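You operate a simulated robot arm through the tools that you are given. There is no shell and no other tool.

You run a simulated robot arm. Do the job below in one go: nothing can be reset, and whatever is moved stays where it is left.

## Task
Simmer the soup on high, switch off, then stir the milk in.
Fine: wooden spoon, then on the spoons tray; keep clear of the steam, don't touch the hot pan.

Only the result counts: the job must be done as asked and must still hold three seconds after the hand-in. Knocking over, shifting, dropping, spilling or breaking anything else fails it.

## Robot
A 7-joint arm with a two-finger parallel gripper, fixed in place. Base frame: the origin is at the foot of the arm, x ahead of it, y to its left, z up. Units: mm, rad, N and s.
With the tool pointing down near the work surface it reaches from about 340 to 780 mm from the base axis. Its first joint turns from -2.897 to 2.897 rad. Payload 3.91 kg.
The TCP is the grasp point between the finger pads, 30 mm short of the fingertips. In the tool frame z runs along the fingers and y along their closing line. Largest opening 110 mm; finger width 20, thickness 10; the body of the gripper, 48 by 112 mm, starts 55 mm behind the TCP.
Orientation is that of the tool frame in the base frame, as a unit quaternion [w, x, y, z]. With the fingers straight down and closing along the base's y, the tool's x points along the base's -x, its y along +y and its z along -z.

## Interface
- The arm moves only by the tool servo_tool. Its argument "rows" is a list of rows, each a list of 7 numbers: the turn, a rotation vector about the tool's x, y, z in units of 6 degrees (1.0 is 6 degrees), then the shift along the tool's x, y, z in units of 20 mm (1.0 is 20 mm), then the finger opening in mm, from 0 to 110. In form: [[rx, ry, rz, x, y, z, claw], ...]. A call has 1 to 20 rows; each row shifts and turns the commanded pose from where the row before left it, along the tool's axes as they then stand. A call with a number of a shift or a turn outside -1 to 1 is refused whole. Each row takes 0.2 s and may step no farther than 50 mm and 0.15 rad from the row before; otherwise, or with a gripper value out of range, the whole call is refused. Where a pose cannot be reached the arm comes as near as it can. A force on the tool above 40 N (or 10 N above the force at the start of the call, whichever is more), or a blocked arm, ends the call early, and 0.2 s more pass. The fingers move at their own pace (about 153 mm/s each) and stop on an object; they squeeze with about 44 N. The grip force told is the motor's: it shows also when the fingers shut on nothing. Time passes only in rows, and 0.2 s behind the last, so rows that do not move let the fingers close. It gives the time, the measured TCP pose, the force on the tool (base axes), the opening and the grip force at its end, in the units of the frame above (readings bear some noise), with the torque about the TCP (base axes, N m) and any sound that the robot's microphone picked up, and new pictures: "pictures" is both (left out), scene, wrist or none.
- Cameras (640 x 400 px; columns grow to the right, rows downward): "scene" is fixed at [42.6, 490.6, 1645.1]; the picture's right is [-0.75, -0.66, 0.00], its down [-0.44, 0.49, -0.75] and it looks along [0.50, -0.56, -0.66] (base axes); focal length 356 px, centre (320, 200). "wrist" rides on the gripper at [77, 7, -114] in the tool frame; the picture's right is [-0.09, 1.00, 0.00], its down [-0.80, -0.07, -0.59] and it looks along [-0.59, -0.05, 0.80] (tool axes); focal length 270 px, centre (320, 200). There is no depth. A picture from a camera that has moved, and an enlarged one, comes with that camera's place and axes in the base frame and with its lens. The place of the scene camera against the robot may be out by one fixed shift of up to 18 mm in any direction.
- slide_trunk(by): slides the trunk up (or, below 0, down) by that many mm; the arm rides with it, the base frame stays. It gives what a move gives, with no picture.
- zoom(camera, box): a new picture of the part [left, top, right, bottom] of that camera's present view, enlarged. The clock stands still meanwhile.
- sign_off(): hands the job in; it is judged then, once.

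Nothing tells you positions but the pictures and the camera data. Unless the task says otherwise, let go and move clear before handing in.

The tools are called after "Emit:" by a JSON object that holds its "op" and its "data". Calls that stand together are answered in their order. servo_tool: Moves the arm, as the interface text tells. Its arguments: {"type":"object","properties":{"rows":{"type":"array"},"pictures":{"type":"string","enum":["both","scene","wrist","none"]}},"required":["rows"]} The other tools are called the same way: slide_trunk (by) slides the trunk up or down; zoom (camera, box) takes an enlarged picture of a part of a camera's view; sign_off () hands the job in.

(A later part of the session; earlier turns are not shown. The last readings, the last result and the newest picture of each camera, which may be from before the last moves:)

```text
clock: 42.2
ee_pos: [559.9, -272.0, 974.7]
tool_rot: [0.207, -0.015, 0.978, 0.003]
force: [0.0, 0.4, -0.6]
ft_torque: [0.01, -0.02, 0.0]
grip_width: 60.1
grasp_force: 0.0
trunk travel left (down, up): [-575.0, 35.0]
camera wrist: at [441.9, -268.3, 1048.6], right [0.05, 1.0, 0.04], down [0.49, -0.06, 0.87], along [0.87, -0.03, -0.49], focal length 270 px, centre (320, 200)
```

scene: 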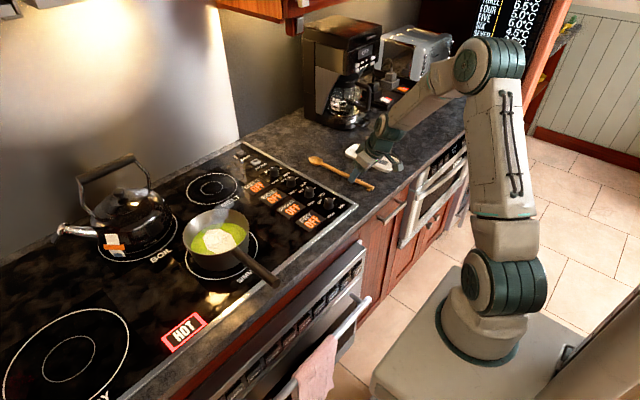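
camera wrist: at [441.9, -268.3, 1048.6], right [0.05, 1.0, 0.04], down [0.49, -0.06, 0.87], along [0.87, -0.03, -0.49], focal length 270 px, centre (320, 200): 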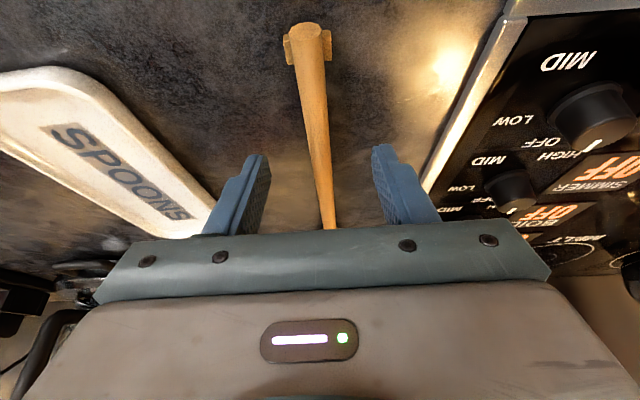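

The handle is centred between the fingers and the tilt is as planned. I'll lower to grasp height and then close.

Emit:
{"op": "servo_tool", "data": {"rows": [[0, 0, 0, 0.15, 0, 0.34, 60], [0, 0, 0, 0.15, 0, 0.34, 60], [0, 0, 0, 0.13, 0, 0.29, 60], [0, 0, 0, 0, 0, 0, 60]]}}

Emit:
{"op": "zoom", "data": {"camera": "wrist", "box": [220, 100, 420, 240]}}

Emit:
{"op": "zoom", "data": {"camera": "scene", "box": [290, 110, 430, 210]}}

```text
clock: 43.2
ee_pos: [559.4, -269.6, 952.8]
tool_rot: [0.208, -0.014, 0.978, 0.002]
force: [0.2, -0.5, 1.4]
ft_torque: [0.03, 0.01, 0.02]
grip_width: 60.0
grasp_force: 0.1
trunk travel left (down, up): [-575.0, 35.0]
camera wrist: at [441.8, -268.3, 1027.4], right [0.05, 1.0, 0.04], down [0.49, -0.06, 0.87], along [0.87, -0.03, -0.49], focal length 270 px, centre (320, 200)
```

scene: 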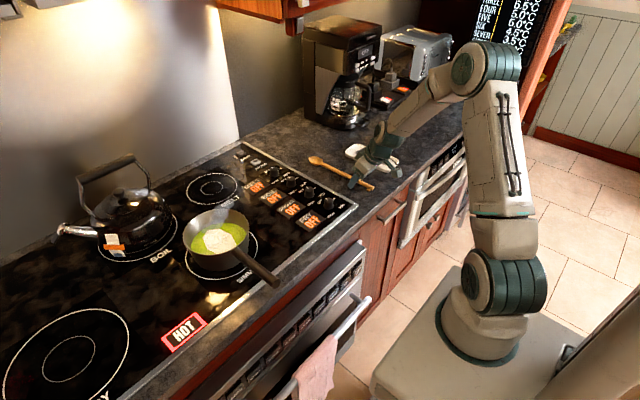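
wrist: 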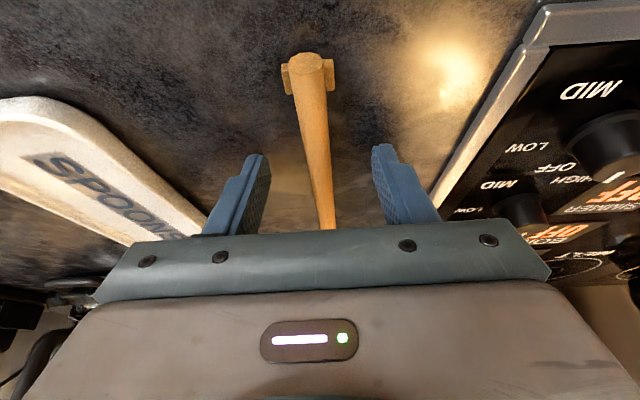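

```text
2.86 times, centred on (320, 170) of wrist
camera zoom: at [441.8, -268.3, 1027.4], right [0.05, 1.0, 0.04], down [0.49, -0.06, 0.87], along [0.87, -0.03, -0.49], focal length 772 px, centre (320, 286)
```

zoom: 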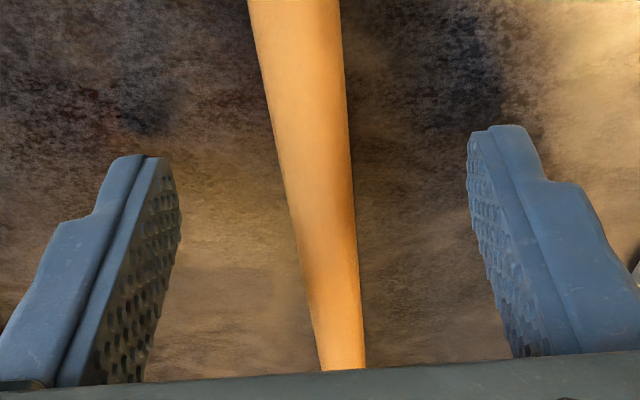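

```text
4.00 times, centred on (360, 160) of scene
camera zoom: at [42.6, 490.6, 1645.1], right [-0.75, -0.66, 0.0], down [-0.44, 0.49, -0.75], along [0.5, -0.56, -0.66], focal length 1422 px, centre (160, 360)
```

zoom: 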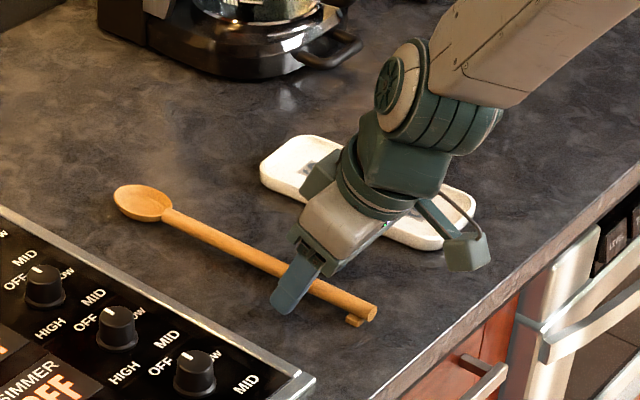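

The fingertips straddle the handle near its end with no contact force. I'll close on it.

Emit:
{"op": "servo_tool", "data": {"rows": [[0, 0, 0, 0, 0, 0, 30], [0, 0, 0, 0, 0, 0, 5], [0, 0, 0, 0, 0, 0, 5], [0, 0, 0, 0, 0, 0, 5]]}}

Emit:
{"op": "zoom", "data": {"camera": "scene", "box": [290, 110, 430, 210]}}

```text
clock: 44.2
ee_pos: [559.6, -270.5, 954.3]
tool_rot: [0.208, -0.014, 0.978, 0.003]
force: [-0.8, 0.7, -0.3]
ft_torque: [0.04, -0.12, 0.03]
grip_width: 12.9
grasp_force: 43.5
trunk travel left (down, up): [-575.0, 35.0]
camera wrist: at [441.8, -268.2, 1027.7], right [0.05, 1.0, 0.04], down [0.49, -0.06, 0.87], along [0.87, -0.03, -0.49], focal length 270 px, centre (320, 200)
```

scene: 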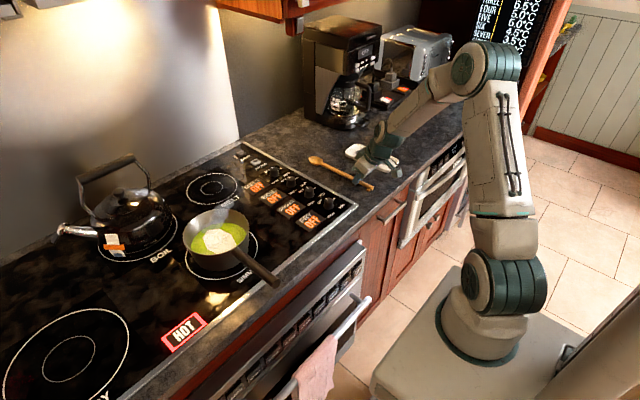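
wrist: 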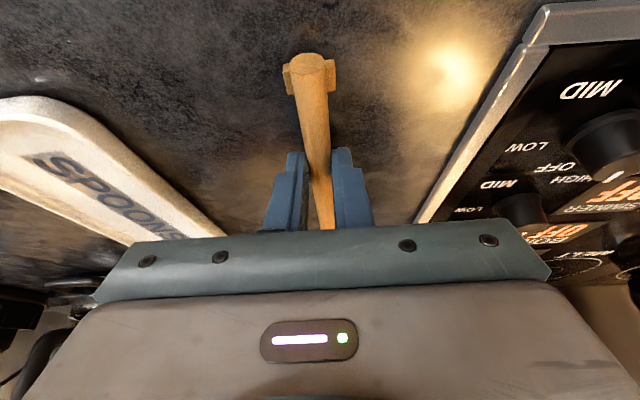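

```text
4.00 times, centred on (360, 160) of scene
camera zoom: at [42.6, 490.6, 1645.1], right [-0.75, -0.66, 0.0], down [-0.44, 0.49, -0.75], along [0.5, -0.56, -0.66], focal length 1422 px, centre (160, 360)
```

zoom: 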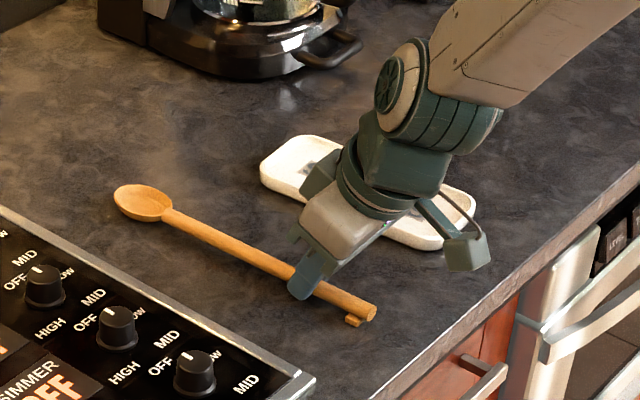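

The spoon is gripped (12.9 mm). I'll lift it straight up.

Emit:
{"op": "servo_tool", "data": {"rows": [[0, 0, 0, -0.2, 0, -0.45, 5], [0, 0, 0, -0.2, 0, -0.45, 5], [0, 0, 0, -0.407, 0, -0.9135, 5], [0, 0, 0, -0.407, 0, -0.9135, 5], [0, 0, 0, -0.407, 0, -0.9135, 5], [0, 0, 0, -0.407, 0, -0.9135, 5], [0, 0, 0, -0.407, 0, -0.9135, 5], [0, 0, 0, -0.407, 0, -0.9135, 5], [0, 0, 0, -0.407, 0, -0.9135, 5], [0, 0, 0, -0.407, 0, -0.9135, 5], [0, 0, 0, -0.407, 0, -0.9135, 5]]}}

Emit:
{"op": "zoom", "data": {"camera": "scene", "box": [240, 60, 460, 220]}}

Emit:
{"op": "zoom", "data": {"camera": "scene", "box": [160, 140, 320, 290]}}

```text
clock: 46.6
ee_pos: [559.0, -270.8, 1155.5]
tool_rot: [0.208, -0.015, 0.978, 0.004]
force: [-0.1, -0.1, -0.8]
ft_torque: [-0.05, 0.04, -0.02]
grip_width: 12.9
grasp_force: 44.1
trunk travel left (down, up): [-575.0, 35.0]
camera wrist: at [441.0, -267.7, 1227.3], right [0.05, 1.0, 0.04], down [0.49, -0.06, 0.87], along [0.87, -0.03, -0.49], focal length 270 px, centre (320, 200)
```

scene: 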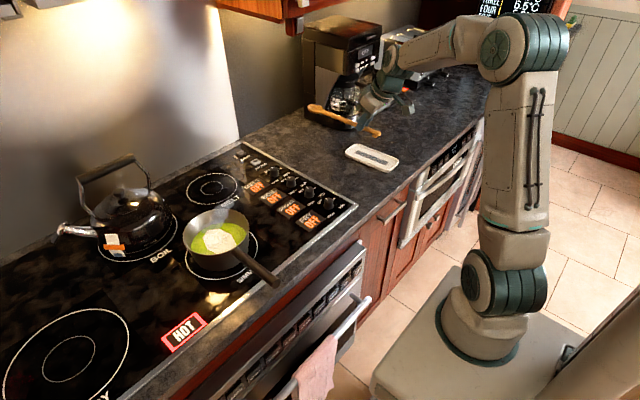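
wrist: 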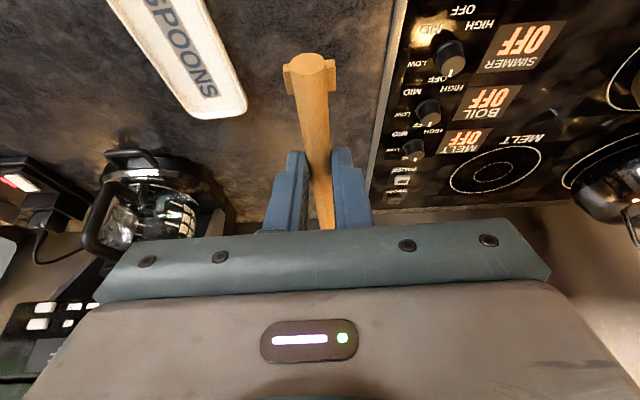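

```text
2.50 times, centred on (350, 140) of scene
camera zoom: at [42.6, 490.6, 1645.1], right [-0.75, -0.66, 0.0], down [-0.44, 0.49, -0.75], along [0.5, -0.56, -0.66], focal length 889 px, centre (245, 350)
```

zoom: 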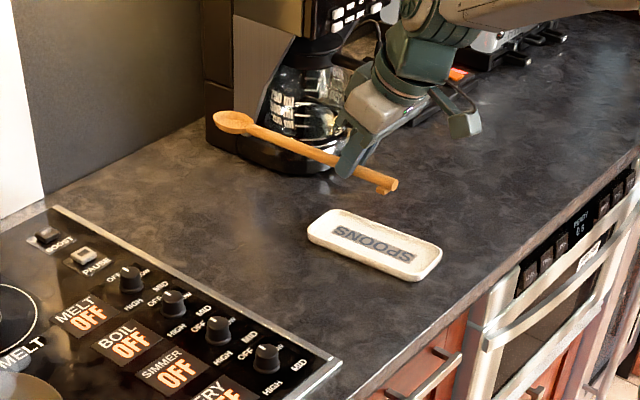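

```text
2.67 times, centred on (240, 215) of scene
camera zoom: at [42.6, 490.6, 1645.1], right [-0.75, -0.66, 0.0], down [-0.44, 0.49, -0.75], along [0.5, -0.56, -0.66], focal length 948 px, centre (533, 160)
```

zoom: 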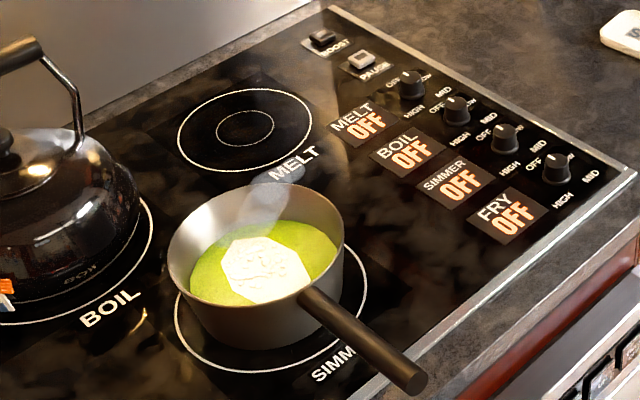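

The spoon is held firmly. The bubbling has stopped but a thin steam plume remains. I'll untilt, yaw so the spoon points toward +y, and then look at the pan and plume from the -y side.

Emit:
{"op": "servo_tool", "data": {"rows": [[0, 1, 0, 0, 0, 0, 5], [0, 1, 0, 0, 0, 0, 5], [0, 1, 0, 0, 0, 0, 5], [0, 1, 0, 0, 0, 0, 5], [0, 0, -0.92, 0, 0, 0, 5], [0, 0, -0.92, 0, 0, 0, 5], [0, 0, -0.92, 0, 0, 0, 5], [0, 0, -0.92, 0, 0, 0, 5], [0, 0, -0.92, 0, 0, 0, 5], [0, 0, -0.92, 0, 0, 0, 5], [0, 0, -0.92, 0, 0, 0, 5], [0, 0, -0.92, 0, 0, 0, 5], [0, 0, -0.92, 0, 0, 0, 5], [0, 0, -0.92, 0, 0, 0, 5], [0, 0, -0.92, 0, 0, 0, 5], [0, 0, -0.92, 0, 0, 0, 5], [0, 0, -0.92, 0, 0, 0, 5], [0, 0, -0.92, 0, 0, 0, 5], [0, 0, -0.92, 0, 0, 0, 5], [0, 0, -0.92, 0, 0, 0, 5]], "pictures": "scene"}}

Emit:
{"op": "servo_tool", "data": {"rows": [[0, 0, 0, -0.95, -0.55, 0, 5], [0, 0, 0, -0.95, -0.55, 0, 5], [0, 0, 0, -0.95, -0.55, 0, 5], [0, 0, 0, -0.95, -0.55, 0, 5], [0, 0, 0, -0.95, -0.55, 0, 5], [0, 0, 0, -0.95, -0.55, 0, 5], [0, 0, 0, -0.95, -0.55, 0, 5], [0, 0, 0, -0.95, -0.55, 0, 5], [0, 0, 0, -0.95, -0.55, 0, 5], [0, 0, 0, -0.95, -0.55, 0, 5]]}}

```text
clock: 50.8
ee_pos: [559.0, -272.2, 1153.0]
tool_rot: [-0.001, 0.708, -0.707, 0.0]
force: [-0.2, -0.9, -0.1]
ft_torque: [-0.04, 0.04, 0.04]
grip_width: 12.6
grasp_force: 43.8
trunk travel left (down, up): [-575.0, 35.0]
```

scene: 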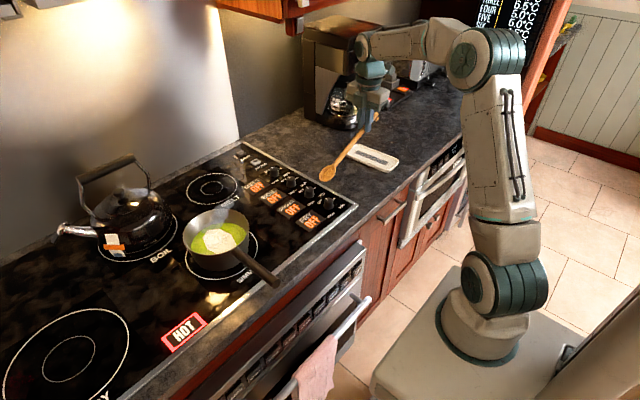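

```text
clock: 53.0
ee_pos: [668.9, -80.2, 1151.8]
tool_rot: [0.001, 0.708, -0.707, 0.0]
force: [-0.5, 0.0, -0.2]
ft_torque: [-0.04, 0.0, -0.01]
grip_width: 12.6
grasp_force: 43.6
trunk travel left (down, up): [-575.0, 35.0]
camera wrist: at [662.0, -157.6, 1268.0], right [-1.0, 0.09, 0.0], down [0.07, 0.8, 0.59], along [0.05, 0.59, -0.8], focal length 270 px, centre (320, 200)
```

scene: 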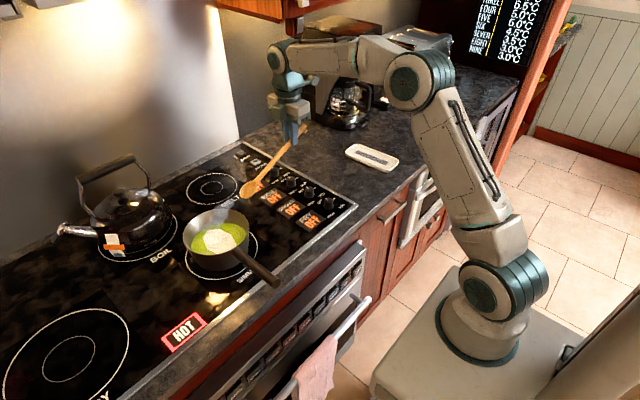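
wrist: 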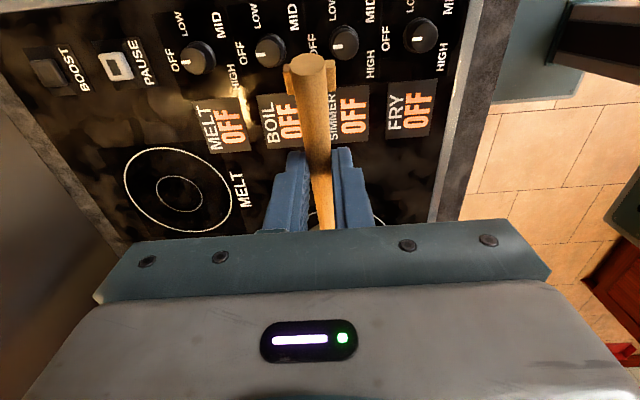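

The palm hides the pan from here. I'll slide sideways and level the spoon so the wrist camera can see the pan and plume past the gripper.

Emit:
{"op": "servo_tool", "data": {"rows": [[0, -0.5, 0, 0, 0.95, 0, 5], [0, -0.5, 0, 0, 0.95, 0, 5], [0, -0.5, 0, 0, 0.95, 0, 5], [0, -0.5, 0, 0, 0.95, 0, 5], [0, -0.5, 0, 0, 0.95, 0, 5], [0, -0.5, 0, 0, 0.95, 0, 5], [0, -0.5, 0, 0, 0.95, 0, 5], [0, -0.5, 0, 0, 0.95, 0, 5]]}}

```text
clock: 54.8
ee_pos: [516.0, -81.1, 1153.3]
tool_rot: [0.147, -0.692, 0.692, 0.146]
force: [-0.3, -0.1, 0.3]
ft_torque: [-0.08, -0.02, -0.02]
grip_width: 12.8
grasp_force: 44.1
trunk travel left (down, up): [-575.0, 35.0]
camera wrist: at [508.3, -198.4, 1226.8], right [-1.0, 0.08, 0.04], down [0.07, 0.49, 0.87], along [0.05, 0.87, -0.49], focal length 270 px, centre (320, 200)
```

scene: 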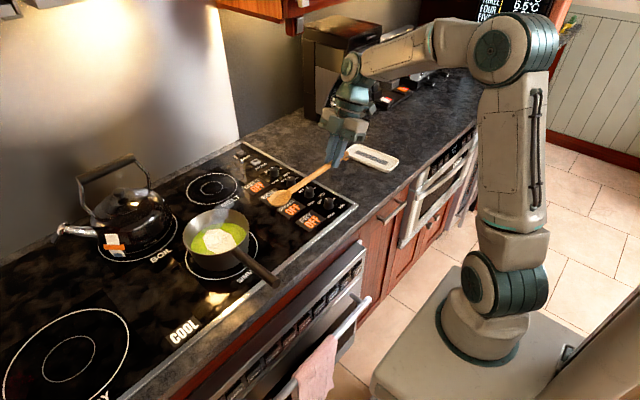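
wrist: 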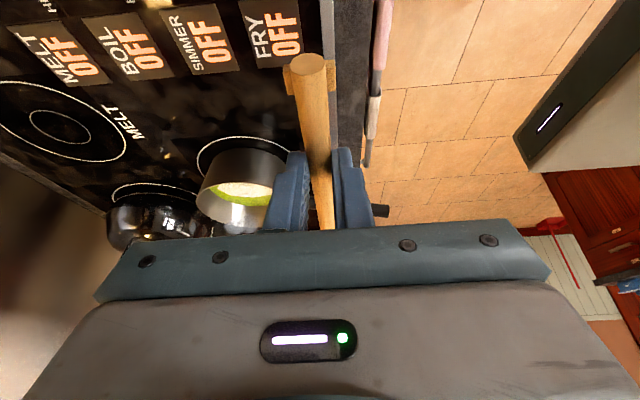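

The warning panel now reads COOL. I'll zoom in on the pan and plume from both cameras.

Emit:
{"op": "zoom", "data": {"camera": "wrist", "box": [140, 100, 340, 240]}}

Emit:
{"op": "zoom", "data": {"camera": "scene", "box": [160, 150, 320, 290]}}

Emit:
{"op": "zoom", "data": {"camera": "scene", "box": [170, 190, 270, 275]}}

```text
2.86 times, centred on (240, 170) of wrist
camera zoom: at [508.3, -198.4, 1226.8], right [-1.0, 0.08, 0.04], down [0.07, 0.49, 0.87], along [0.05, 0.87, -0.49], focal length 772 px, centre (549, 286)
```

zoom: 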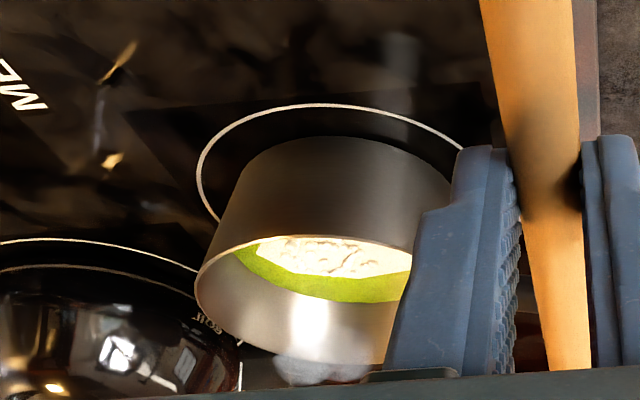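

```text
2.86 times, centred on (240, 220) of scene
camera zoom: at [42.6, 490.6, 1645.1], right [-0.75, -0.66, 0.0], down [-0.44, 0.49, -0.75], along [0.5, -0.56, -0.66], focal length 1016 px, centre (549, 143)
```

zoom: 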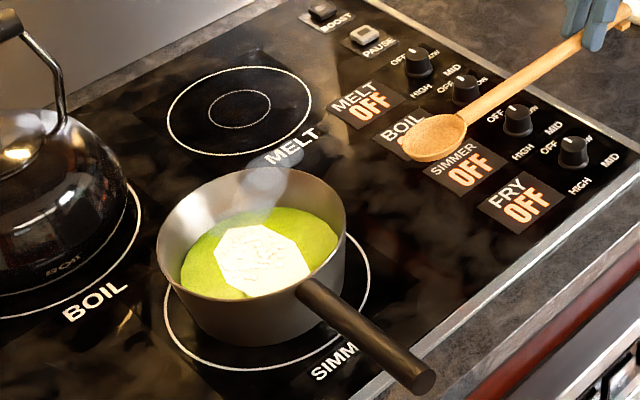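

```text
4.71 times, centred on (220, 232) of scene
camera zoom: at [42.6, 490.6, 1645.1], right [-0.75, -0.66, 0.0], down [-0.44, 0.49, -0.75], along [0.5, -0.56, -0.66], focal length 1673 px, centre (791, 47)
```

zoom: 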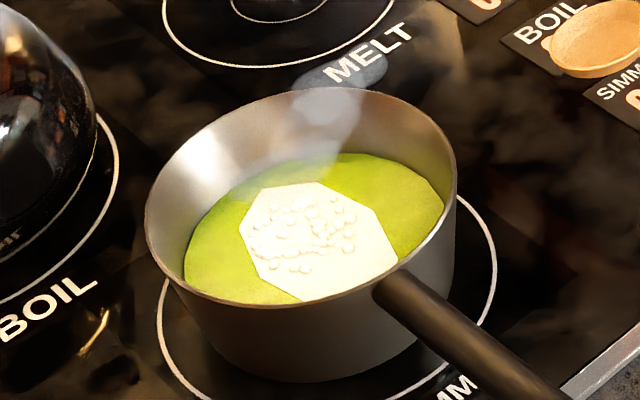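

The rim centre is at about (667, 200, 995), and the plume sits around (651, 165, 1065), drifting toward -y. I'll wait to see whether it fades.

Emit:
{"op": "servo_tool", "data": {"rows": [[0, 0, 0, 0, 0, 0, 5], [0, 0, 0, 0, 0, 0, 5], [0, 0, 0, 0, 0, 0, 5], [0, 0, 0, 0, 0, 0, 5], [0, 0, 0, 0, 0, 0, 5], [0, 0, 0, 0, 0, 0, 5], [0, 0, 0, 0, 0, 0, 5], [0, 0, 0, 0, 0, 0, 5], [0, 0, 0, 0, 0, 0, 5], [0, 0, 0, 0, 0, 0, 5], [0, 0, 0, 0, 0, 0, 5], [0, 0, 0, 0, 0, 0, 5], [0, 0, 0, 0, 0, 0, 5], [0, 0, 0, 0, 0, 0, 5], [0, 0, 0, 0, 0, 0, 5], [0, 0, 0, 0, 0, 0, 5], [0, 0, 0, 0, 0, 0, 5], [0, 0, 0, 0, 0, 0, 5], [0, 0, 0, 0, 0, 0, 5], [0, 0, 0, 0, 0, 0, 5]], "pictures": "none"}}

Emit:
{"op": "zoom", "data": {"camera": "scene", "box": [170, 190, 270, 275]}}

```text
clock: 59.0
ee_pos: [516.2, -81.3, 1153.0]
tool_rot: [-0.146, 0.692, -0.691, -0.147]
force: [0.2, 0.1, -0.6]
ft_torque: [-0.06, -0.01, -0.05]
grip_width: 12.5
grasp_force: 44.0
trunk travel left (down, up): [-575.0, 35.0]
```

```text
4.71 times, centred on (220, 232) of scene
camera zoom: at [42.6, 490.6, 1645.1], right [-0.75, -0.66, 0.0], down [-0.44, 0.49, -0.75], along [0.5, -0.56, -0.66], focal length 1673 px, centre (791, 47)
```

zoom: 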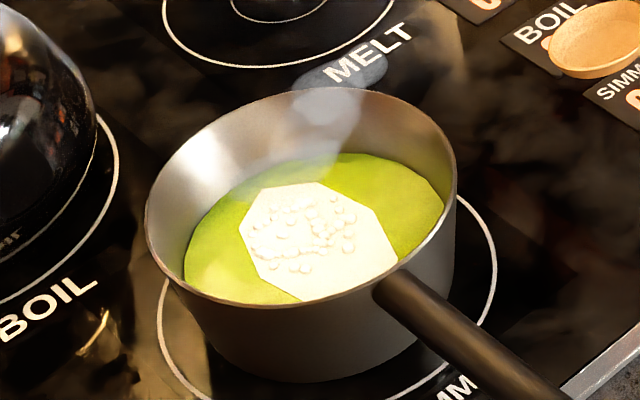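

The plume is steady. I'll raise the camera for a clearer look at its shape before choosing an approach direction.

Emit:
{"op": "servo_tool", "data": {"rows": [[0, 0, 0, -0.407, 0.5, -0.9135, 5], [0, 0, 0, -0.407, 0.5, -0.9135, 5], [0, 0, 0, -0.407, 0.5, -0.9135, 5], [0, 0, 0, -0.407, 0.5, -0.9135, 5], [0, 0, 0, -0.407, 0.5, -0.9135, 5], [0, 0, 0, -0.407, 0.5, -0.9135, 5]], "pictures": "wrist"}}

Emit:
{"op": "zoom", "data": {"camera": "wrist", "box": [130, 60, 330, 240]}}

```text
clock: 60.4
ee_pos: [456.5, -81.4, 1274.0]
tool_rot: [-0.146, 0.692, -0.692, -0.147]
force: [0.5, 0.4, 0.3]
ft_torque: [-0.08, -0.01, -0.03]
grip_width: 12.8
grasp_force: 44.0
trunk travel left (down, up): [-575.0, 35.0]
camera wrist: at [449.3, -199.1, 1347.5], right [-1.0, 0.08, 0.04], down [0.07, 0.49, 0.87], along [0.05, 0.87, -0.49], focal length 270 px, centre (320, 200)
```

wrist: 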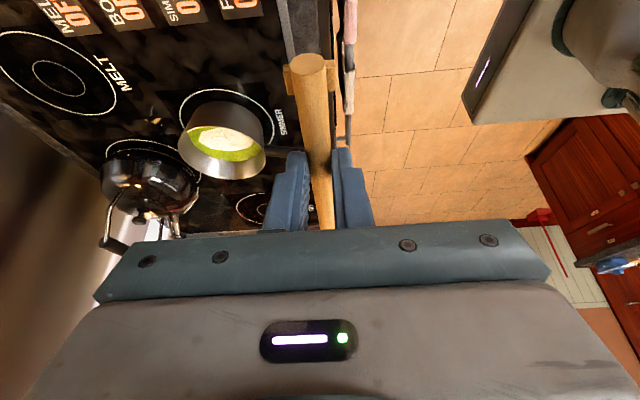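

```text
2.22 times, centred on (230, 150) of wrist
camera zoom: at [449.3, -199.1, 1347.5], right [-1.0, 0.08, 0.04], down [0.07, 0.49, 0.87], along [0.05, 0.87, -0.49], focal length 601 px, centre (520, 311)
```

zoom: 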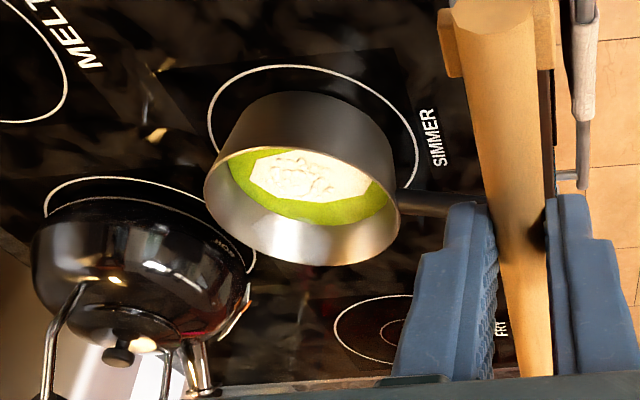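

No plume shows in this view. I'll check the scene camera again.

Emit:
{"op": "zoom", "data": {"camera": "scene", "box": [170, 180, 290, 275]}}

Emit:
{"op": "zoom", "data": {"camera": "scene", "box": [100, 60, 420, 260]}}

```text
4.21 times, centred on (230, 228) of scene
camera zoom: at [42.6, 490.6, 1645.1], right [-0.75, -0.66, 0.0], down [-0.44, 0.49, -0.75], along [0.5, -0.56, -0.66], focal length 1497 px, centre (699, 84)
```

zoom: 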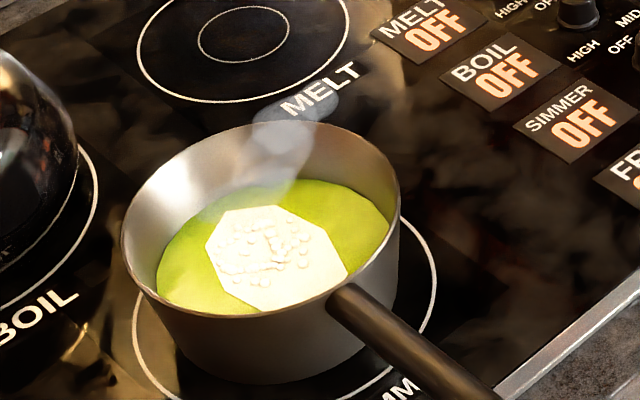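

```text
2.00 times, centred on (260, 160) of scene
camera zoom: at [42.6, 490.6, 1645.1], right [-0.75, -0.66, 0.0], down [-0.44, 0.49, -0.75], along [0.5, -0.56, -0.66], focal length 711 px, centre (440, 280)
```

zoom: 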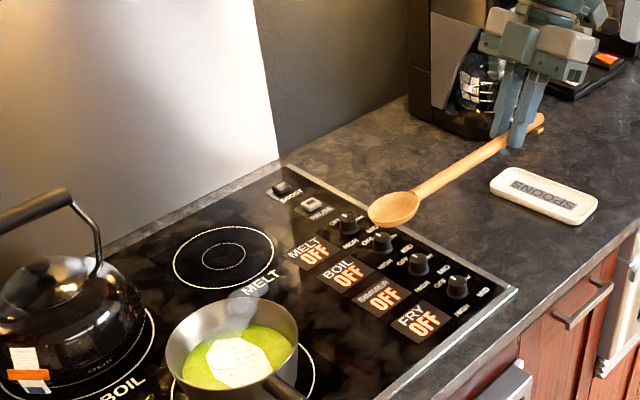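

Emit:
{"op": "zoom", "data": {"camera": "wrist", "box": [180, 100, 290, 190]}}

Emit:
{"op": "zoom", "data": {"camera": "scene", "box": [195, 195, 255, 240]}}

```text
4.44 times, centred on (235, 145) of wrist
camera zoom: at [449.3, -199.1, 1347.5], right [-1.0, 0.08, 0.04], down [0.07, 0.49, 0.87], along [0.05, 0.87, -0.49], focal length 1201 px, centre (698, 444)
```

zoom: 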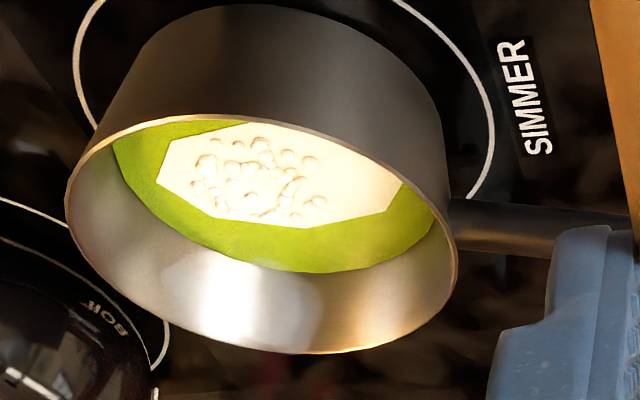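

```text
8.89 times, centred on (225, 218) of scene
camera zoom: at [42.6, 490.6, 1645.1], right [-0.75, -0.66, 0.0], down [-0.44, 0.49, -0.75], along [0.5, -0.56, -0.66], focal length 3160 px, centre (1164, 44)
```

zoom: 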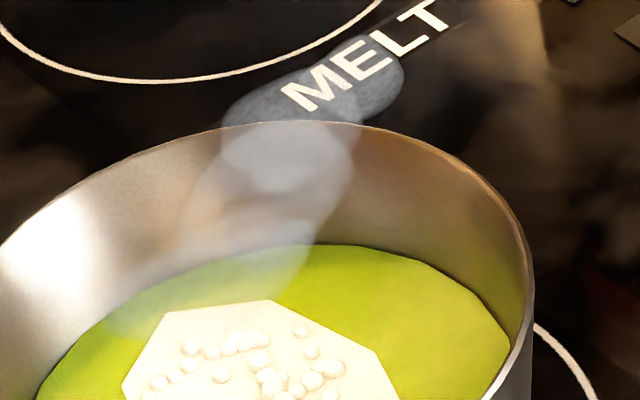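

The plume leans toward -y, with its top near (648, 155, 1080). So I'll bring the spoon in from the opposite side (-x/+y) to keep the hand out of the steam. First I'll untilt and yaw the spoon clockwise.

Emit:
{"op": "servo_tool", "data": {"rows": [[0, 1, 0, 0, 0, 0, 5], [0, 1, 0, 0, 0, 0, 5], [0, 1, 0, 0, 0, 0, 5], [0, 1, 0, 0, 0, 0, 5], [0, 0, 1, 0, 0, 0, 5], [0, 0, 1, 0, 0, 0, 5], [0, 0, 1, 0, 0, 0, 5], [0, 0, 1, 0, 0, 0, 5], [0, 0, 1, 0, 0, 0, 5], [0, 0, 1, 0, 0, 0, 5], [0, 0, 1, 0, 0, 0, 5], [0, 0, 1, 0, 0, 0, 5], [0, 0, 1, 0, 0, 0, 5], [0, 0, 1, 0, 0, 0, 5], [0, 0, 1, 0, 0, 0, 5], [0, 0, 1, 0, 0, 0, 5], [0, 0, 1, 0, 0, 0, 5], [0, 0, 1, 0, 0, 0, 5], [0, 0, 1, 0, 0, 0, 5], [0, 0, 1, 0, 0, 0, 5]], "pictures": "none"}}

Emit:
{"op": "servo_tool", "data": {"rows": [[0, 0, 1, 0, 0, 0, 5], [0, 0, 1, 0, 0, 0, 5], [0, 0, 1, 0, 0, 0, 5], [0, 0, 1, 0, 0, 0, 5], [0, 0, 0.83, 0, 0, 0, 5]]}}

```text
clock: 64.6
ee_pos: [456.8, -80.4, 1274.2]
tool_rot: [0.0, 0.053, 0.999, 0.0]
force: [0.2, 0.1, 0.2]
ft_torque: [0.01, 0.03, -0.02]
grip_width: 12.8
grasp_force: 43.9
trunk travel left (down, up): [-575.0, 35.0]
```

```text
clock: 65.8
ee_pos: [457.7, -80.5, 1274.2]
tool_rot: [0.0, 0.301, 0.953, 0.0]
force: [0.6, -0.8, -0.8]
ft_torque: [0.0, -0.01, 0.04]
grip_width: 12.8
grasp_force: 43.8
trunk travel left (down, up): [-575.0, 35.0]
camera wrist: at [397.6, -32.0, 1388.3], right [0.65, 0.76, 0.0], down [0.61, -0.52, 0.59], along [0.45, -0.38, -0.8], focal length 270 px, centre (320, 200)
```

scene: 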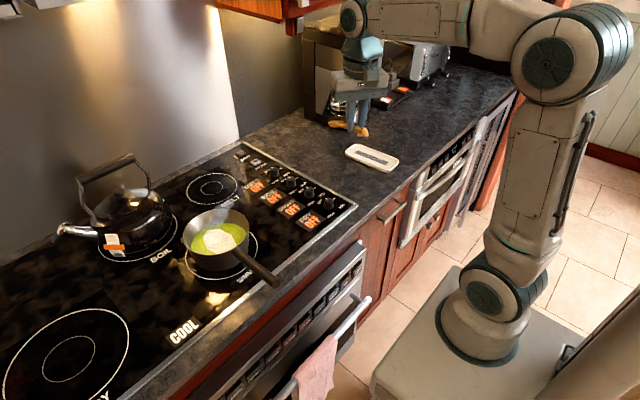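
wrist: 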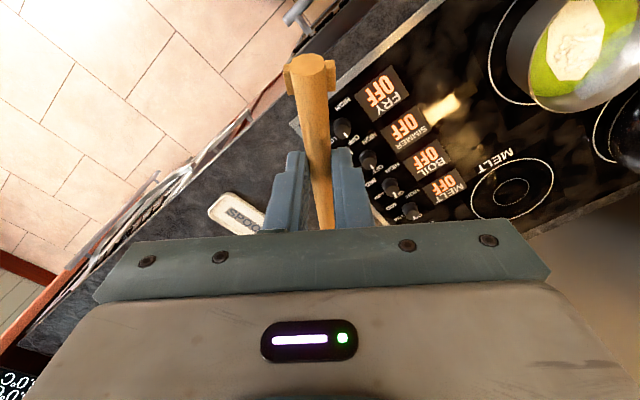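

The yaw is set. I'll travel around on the robot side, at x≈400–456 and well short of the plume, to (400, 330).

Emit:
{"op": "servo_tool", "data": {"rows": [[0, 0, 0, 0.783, 0.846, 0, 5], [0, 0, 0, 0.783, 0.846, 0, 5], [0, 0, 0, 0.783, 0.846, 0, 5], [0, 0, 0, 0.783, 0.846, 0, 5], [0, 0, 0, 0.783, 0.846, 0, 5], [0, 0, 0, 0.783, 0.846, 0, 5], [0, 0, 0, 0.783, 0.846, 0, 5], [0, 0, 0, 0.783, 0.846, 0, 5], [0, 0, 0, 0.783, 0.846, 0, 5], [0, 0, 0, 0.783, 0.846, 0, 5], [0, 0, 0, 0.783, 0.846, 0, 5], [0, 0, 0, 0.783, 0.846, 0, 5], [0, 0, 0, 0.783, 0.846, 0, 5], [0, 0, 0, 0.783, 0.846, 0, 5], [0, 0, 0, 0.783, 0.846, 0, 5], [0, 0, 0, 0.783, 0.846, 0, 5], [0, 0, 0, 0.783, 0.846, 0, 5], [0, 0, 0, 0.783, 0.846, 0, 5]]}}

```text
clock: 69.6
ee_pos: [400.2, 331.8, 1273.4]
tool_rot: [0.001, 0.301, 0.954, 0.001]
force: [0.0, -0.2, -0.6]
ft_torque: [0.0, 0.01, -0.01]
grip_width: 12.7
grasp_force: 43.4
trunk travel left (down, up): [-575.0, 35.0]
camera wrist: at [340.6, 380.9, 1388.2], right [0.64, 0.77, 0.0], down [0.62, -0.52, 0.59], along [0.45, -0.38, -0.8], focal length 270 px, centre (320, 200)
```

scene: 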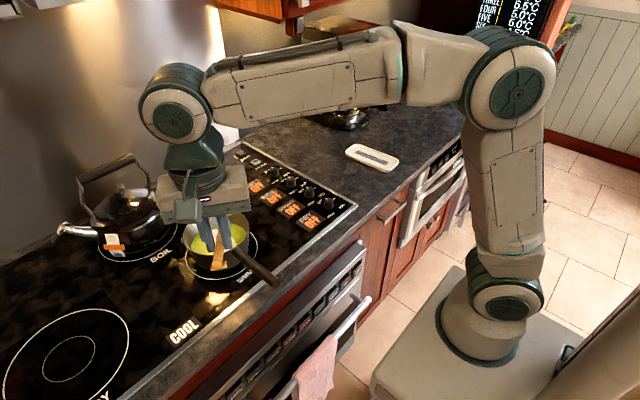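
wrist: 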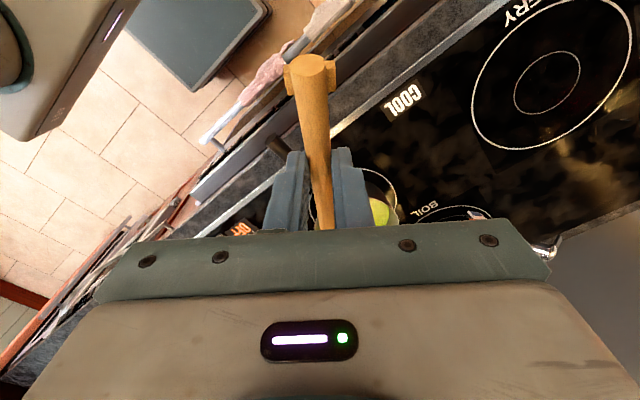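

I'm in position on the left side. I'll tilt the spoon further down, to about 54° below horizontal, and check it.

Emit:
{"op": "servo_tool", "data": {"rows": [[0, 1, 0, 0, 0, 0, 5], [0, 1, 0, 0, 0, 0, 5], [0, 1, 0, 0, 0, 0, 5], [0, 1, 0, 0, 0, 0, 5], [0, 1, 0, 0, 0, 0, 5]]}}

Emit:
{"op": "zoom", "data": {"camera": "scene", "box": [120, 120, 300, 300]}}

```text
clock: 70.8
ee_pos: [400.1, 330.7, 1271.4]
tool_rot: [-0.248, 0.29, 0.921, 0.078]
force: [1.1, -0.2, -0.6]
ft_torque: [0.03, 0.01, -0.02]
grip_width: 12.5
grasp_force: 43.9
trunk travel left (down, up): [-575.0, 35.0]
camera wrist: at [396.1, 340.4, 1411.8], right [0.63, 0.77, -0.04], down [0.77, -0.63, 0.11], along [0.06, -0.1, -0.99], focal length 270 px, centre (320, 200)
```

scene: 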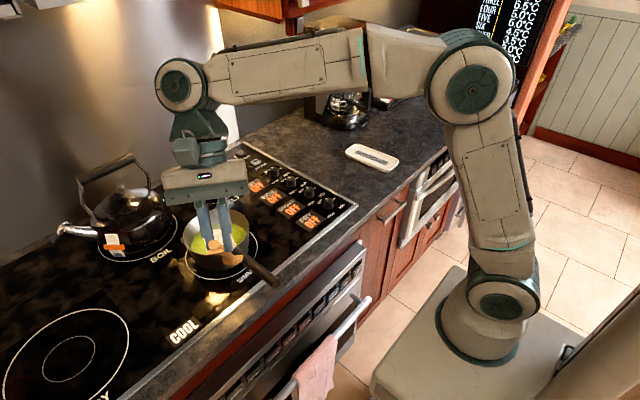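
wrist: 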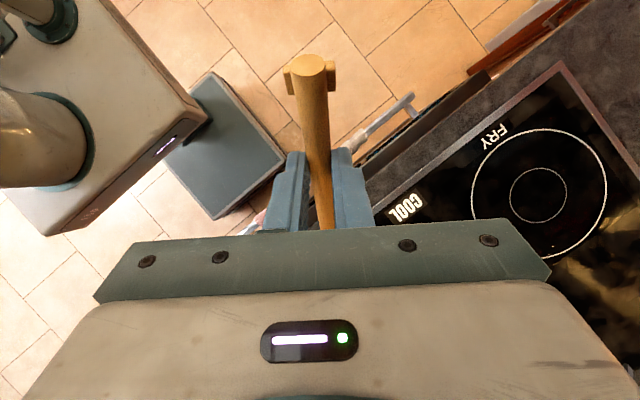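

```text
2.22 times, centred on (210, 210) of scene
camera zoom: at [42.6, 490.6, 1645.1], right [-0.75, -0.66, 0.0], down [-0.44, 0.49, -0.75], along [0.5, -0.56, -0.66], focal length 790 px, centre (564, 178)
```

zoom: 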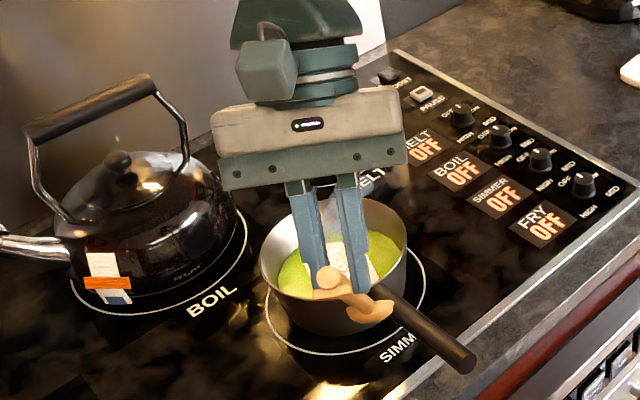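

The projected spoon matches the geometry, with the tip about 105 mm ahead of and 185 mm below the TCP. I'll bring the bowl over the pan, still above the rim.

Emit:
{"op": "servo_tool", "data": {"rows": [[0, 0, 0, -0.774, 0.2, -0.2, 5], [0, 0, 0, -0.774, 0.2, -0.2, 5], [0, 0, 0, -0.774, 0.2, -0.2, 5], [0, 0, 0, -0.774, 0.2, -0.2, 5], [0, 0, 0, -0.774, 0.2, -0.2, 5], [0, 0, 0, -0.774, 0.2, -0.2, 5], [0, 0, 0, -0.774, 0.2, -0.2, 5], [0, 0, 0, -0.774, 0.2, -0.2, 5], [0, 0, 0, -0.774, 0.2, -0.2, 5], [0, 0, 0, -0.774, 0.2, -0.2, 5], [0, 0, 0, -0.774, 0.2, -0.2, 5], [0, 0, 0, -0.774, 0.2, -0.2, 5]]}}

Emit:
{"op": "zoom", "data": {"camera": "scene", "box": [150, 160, 290, 290]}}

```text
clock: 73.4
ee_pos: [579.4, 261.7, 1222.5]
tool_rot: [-0.246, 0.291, 0.921, 0.078]
force: [0.7, 0.3, -1.2]
ft_torque: [0.02, -0.01, 0.03]
grip_width: 12.7
grasp_force: 43.8
trunk travel left (down, up): [-575.0, 35.0]
camera wrist: at [576.1, 272.7, 1359.7], right [0.63, 0.77, -0.04], down [0.77, -0.63, 0.11], along [0.06, -0.11, -0.99], focal length 270 px, centre (320, 200)
```

scene: 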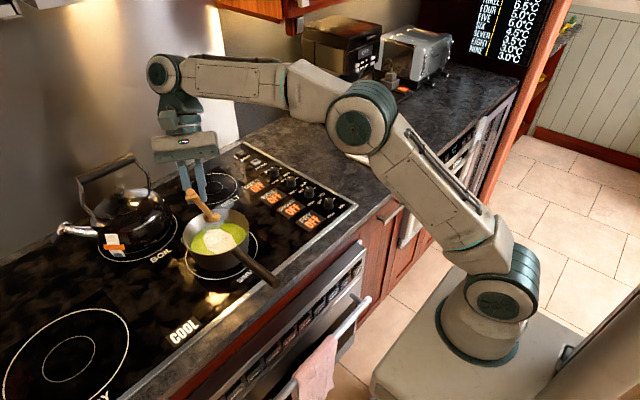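
wrist: 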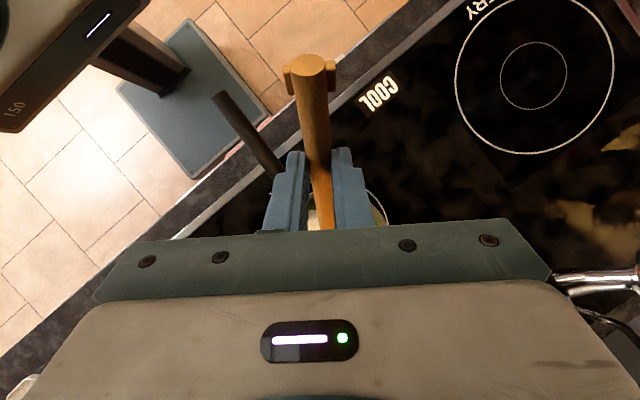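

```text
3.08 times, centred on (220, 225) of scene
camera zoom: at [42.6, 490.6, 1645.1], right [-0.75, -0.66, 0.0], down [-0.44, 0.49, -0.75], along [0.5, -0.56, -0.66], focal length 1094 px, centre (628, 123)
```

zoom: 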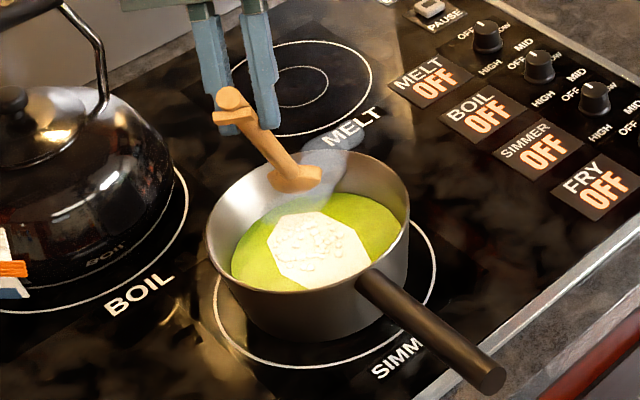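

The bowl hangs over the pan centre exactly where predicted, and the scene view is clear. I'll lower it into the soup, aiming for the tip at z≈939 against a soup surface of about 959.

Emit:
{"op": "servo_tool", "data": {"rows": [[0, 0, 0, -0.49, 0, 0.849, 5], [0, 0, 0, -0.49, 0, 0.849, 5], [0, 0, 0, -0.49, 0, 0.849, 5], [0, 0, 0, -0.49, 0, 0.849, 5], [0, 0, 0, -0.25, 0, 0.43, 5]], "pictures": "scene"}}

Emit:
{"op": "zoom", "data": {"camera": "scene", "box": [150, 160, 290, 290]}}

```text
clock: 74.6
ee_pos: [579.3, 262.2, 1133.8]
tool_rot: [-0.246, 0.29, 0.922, 0.078]
force: [-0.9, 0.6, -1.3]
ft_torque: [0.01, 0.0, -0.02]
grip_width: 13.0
grasp_force: 43.9
trunk travel left (down, up): [-575.0, 35.0]
```

scene: 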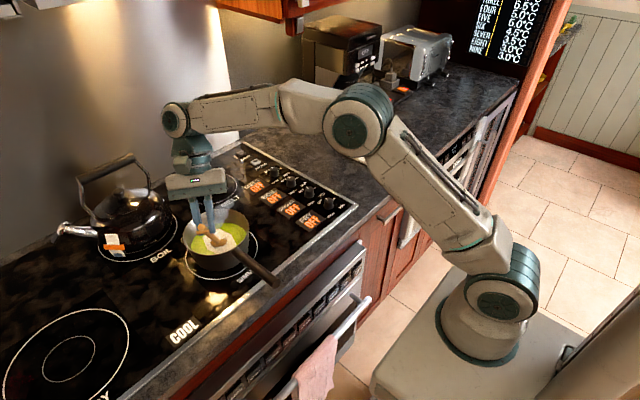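

```text
3.08 times, centred on (220, 225) of scene
camera zoom: at [42.6, 490.6, 1645.1], right [-0.75, -0.66, 0.0], down [-0.44, 0.49, -0.75], along [0.5, -0.56, -0.66], focal length 1094 px, centre (628, 123)
```

zoom: 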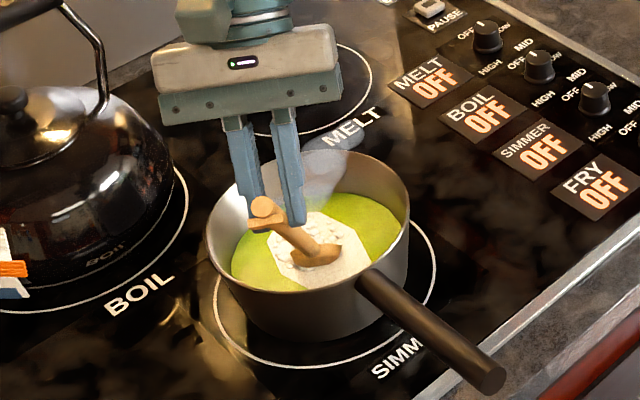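

The bowl is entering the milk. I'll lower about 9 mm more and make one slow circle around the pan centre.

Emit:
{"op": "servo_tool", "data": {"rows": [[0, 0, 0, -0.225, 0, 0.39, 5], [0, 0, 0, -0.65, 0, -0.375, 5], [0, 0, 0, -0.65, 0, -0.375, 5], [0, 0, 0, 0.139, 0.6, 0.08, 5], [0, 0, 0, 0.381, 0.44, 0.22, 5], [0, 0, 0, 0.52, 0.16, 0.3, 5], [0, 0, 0, 0.52, -0.16, 0.3, 5], [0, 0, 0, 0.381, -0.44, 0.22, 5], [0, 0, 0, 0.139, -0.6, 0.08, 5], [0, 0, 0, -0.139, -0.6, -0.08, 5], [0, 0, 0, -0.381, -0.44, -0.22, 5], [0, 0, 0, -0.52, -0.16, -0.3, 5], [0, 0, 0, -0.52, 0.16, -0.3, 5], [0, 0, 0, -0.381, 0.44, -0.22, 5], [0, 0, 0, -0.139, 0.6, -0.08, 5]], "pictures": "scene"}}

Emit:
{"op": "zoom", "data": {"camera": "scene", "box": [150, 160, 290, 290]}}

```text
clock: 77.8
ee_pos: [603.5, 247.0, 1125.1]
tool_rot: [-0.247, 0.291, 0.921, 0.078]
force: [-0.6, 0.4, -0.7]
ft_torque: [0.04, 0.01, 0.03]
grip_width: 12.7
grasp_force: 43.6
trunk travel left (down, up): [-575.0, 35.0]
```

scene: 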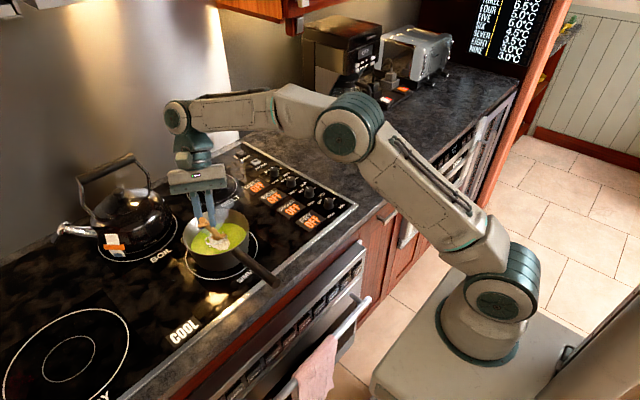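

```text
3.08 times, centred on (220, 225) of scene
camera zoom: at [42.6, 490.6, 1645.1], right [-0.75, -0.66, 0.0], down [-0.44, 0.49, -0.75], along [0.5, -0.56, -0.66], focal length 1094 px, centre (628, 123)
```

zoom: 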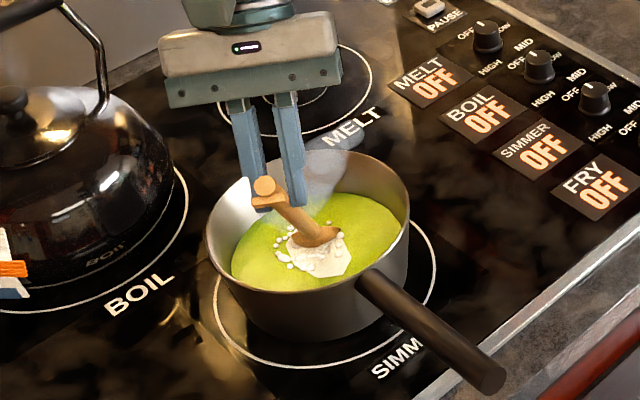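

It's working: the milk patch is shrinking. I'll continue stirring.

Emit:
{"op": "servo_tool", "data": {"rows": [[0, 0, 0, 0.139, 0.6, 0.08, 5], [0, 0, 0, 0.381, 0.44, 0.22, 5], [0, 0, 0, 0.52, 0.16, 0.3, 5], [0, 0, 0, 0.52, -0.16, 0.3, 5], [0, 0, 0, 0.381, -0.44, 0.22, 5], [0, 0, 0, 0.139, -0.6, 0.08, 5], [0, 0, 0, -0.139, -0.6, -0.08, 5], [0, 0, 0, -0.381, -0.44, -0.22, 5], [0, 0, 0, -0.52, -0.16, -0.3, 5], [0, 0, 0, -0.52, 0.16, -0.3, 5], [0, 0, 0, -0.381, 0.44, -0.22, 5], [0, 0, 0, -0.139, 0.6, -0.08, 5]], "pictures": "none"}}

Emit:
{"op": "zoom", "data": {"camera": "scene", "box": [150, 160, 290, 290]}}

```text
clock: 80.4
ee_pos: [604.4, 246.4, 1123.7]
tool_rot: [-0.247, 0.29, 0.921, 0.077]
force: [0.4, 0.2, -0.3]
ft_torque: [-0.02, -0.01, 0.0]
grip_width: 12.5
grasp_force: 44.2
trunk travel left (down, up): [-575.0, 35.0]
```

```text
3.08 times, centred on (220, 225) of scene
camera zoom: at [42.6, 490.6, 1645.1], right [-0.75, -0.66, 0.0], down [-0.44, 0.49, -0.75], along [0.5, -0.56, -0.66], focal length 1094 px, centre (628, 123)
```

zoom: 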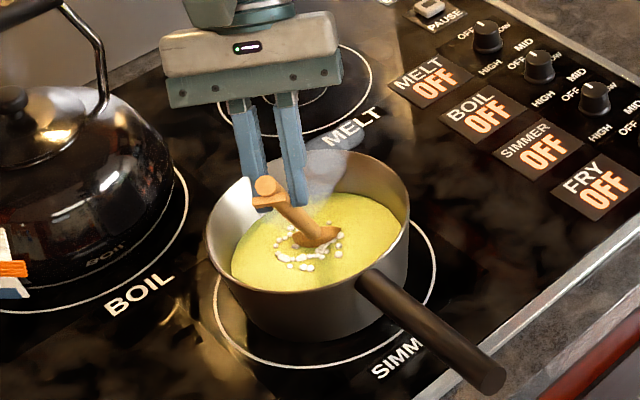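

The milk patch is gone and the soup has lightened, with a few bubbles or beads left. I'll do two more circles.

Emit:
{"op": "servo_tool", "data": {"rows": [[0, 0, 0, 0.139, 0.6, 0.08, 5], [0, 0, 0, 0.381, 0.44, 0.22, 5], [0, 0, 0, 0.52, 0.16, 0.3, 5], [0, 0, 0, 0.52, -0.16, 0.3, 5], [0, 0, 0, 0.381, -0.44, 0.22, 5], [0, 0, 0, 0.139, -0.6, 0.08, 5], [0, 0, 0, -0.139, -0.6, -0.08, 5], [0, 0, 0, -0.381, -0.44, -0.22, 5], [0, 0, 0, -0.52, -0.16, -0.3, 5], [0, 0, 0, -0.52, 0.16, -0.3, 5], [0, 0, 0, -0.381, 0.44, -0.22, 5], [0, 0, 0, -0.139, 0.6, -0.08, 5]], "pictures": "none"}}

Emit:
{"op": "servo_tool", "data": {"rows": [[0, 0, 0, 0.139, 0.6, 0.08, 5], [0, 0, 0, 0.381, 0.44, 0.22, 5], [0, 0, 0, 0.52, 0.16, 0.3, 5], [0, 0, 0, 0.52, -0.16, 0.3, 5], [0, 0, 0, 0.381, -0.44, 0.22, 5], [0, 0, 0, 0.139, -0.6, 0.08, 5], [0, 0, 0, -0.139, -0.6, -0.08, 5], [0, 0, 0, -0.381, -0.44, -0.22, 5], [0, 0, 0, -0.52, -0.16, -0.3, 5], [0, 0, 0, -0.52, 0.16, -0.3, 5], [0, 0, 0, -0.381, 0.44, -0.22, 5], [0, 0, 0, -0.139, 0.6, -0.08, 5]], "pictures": "none"}}

Emit:
{"op": "zoom", "data": {"camera": "scene", "box": [150, 160, 290, 290]}}

```text
clock: 83.0
ee_pos: [604.2, 246.3, 1124.4]
tool_rot: [-0.247, 0.29, 0.921, 0.078]
force: [0.3, 1.0, -0.2]
ft_torque: [0.01, 0.04, 0.02]
grip_width: 12.8
grasp_force: 44.3
trunk travel left (down, up): [-575.0, 35.0]
```

```text
clock: 85.6
ee_pos: [603.0, 247.4, 1124.0]
tool_rot: [-0.247, 0.29, 0.921, 0.078]
force: [0.1, -0.3, -0.2]
ft_torque: [-0.01, 0.0, -0.01]
grip_width: 12.6
grasp_force: 43.9
trunk travel left (down, up): [-575.0, 35.0]
```

```text
3.08 times, centred on (220, 225) of scene
camera zoom: at [42.6, 490.6, 1645.1], right [-0.75, -0.66, 0.0], down [-0.44, 0.49, -0.75], along [0.5, -0.56, -0.66], focal length 1094 px, centre (628, 123)
```

zoom: 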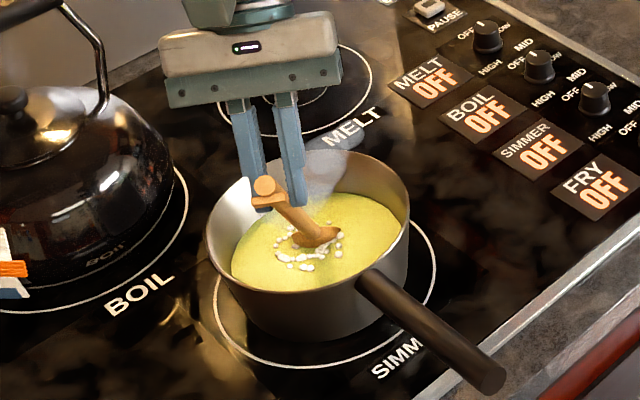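

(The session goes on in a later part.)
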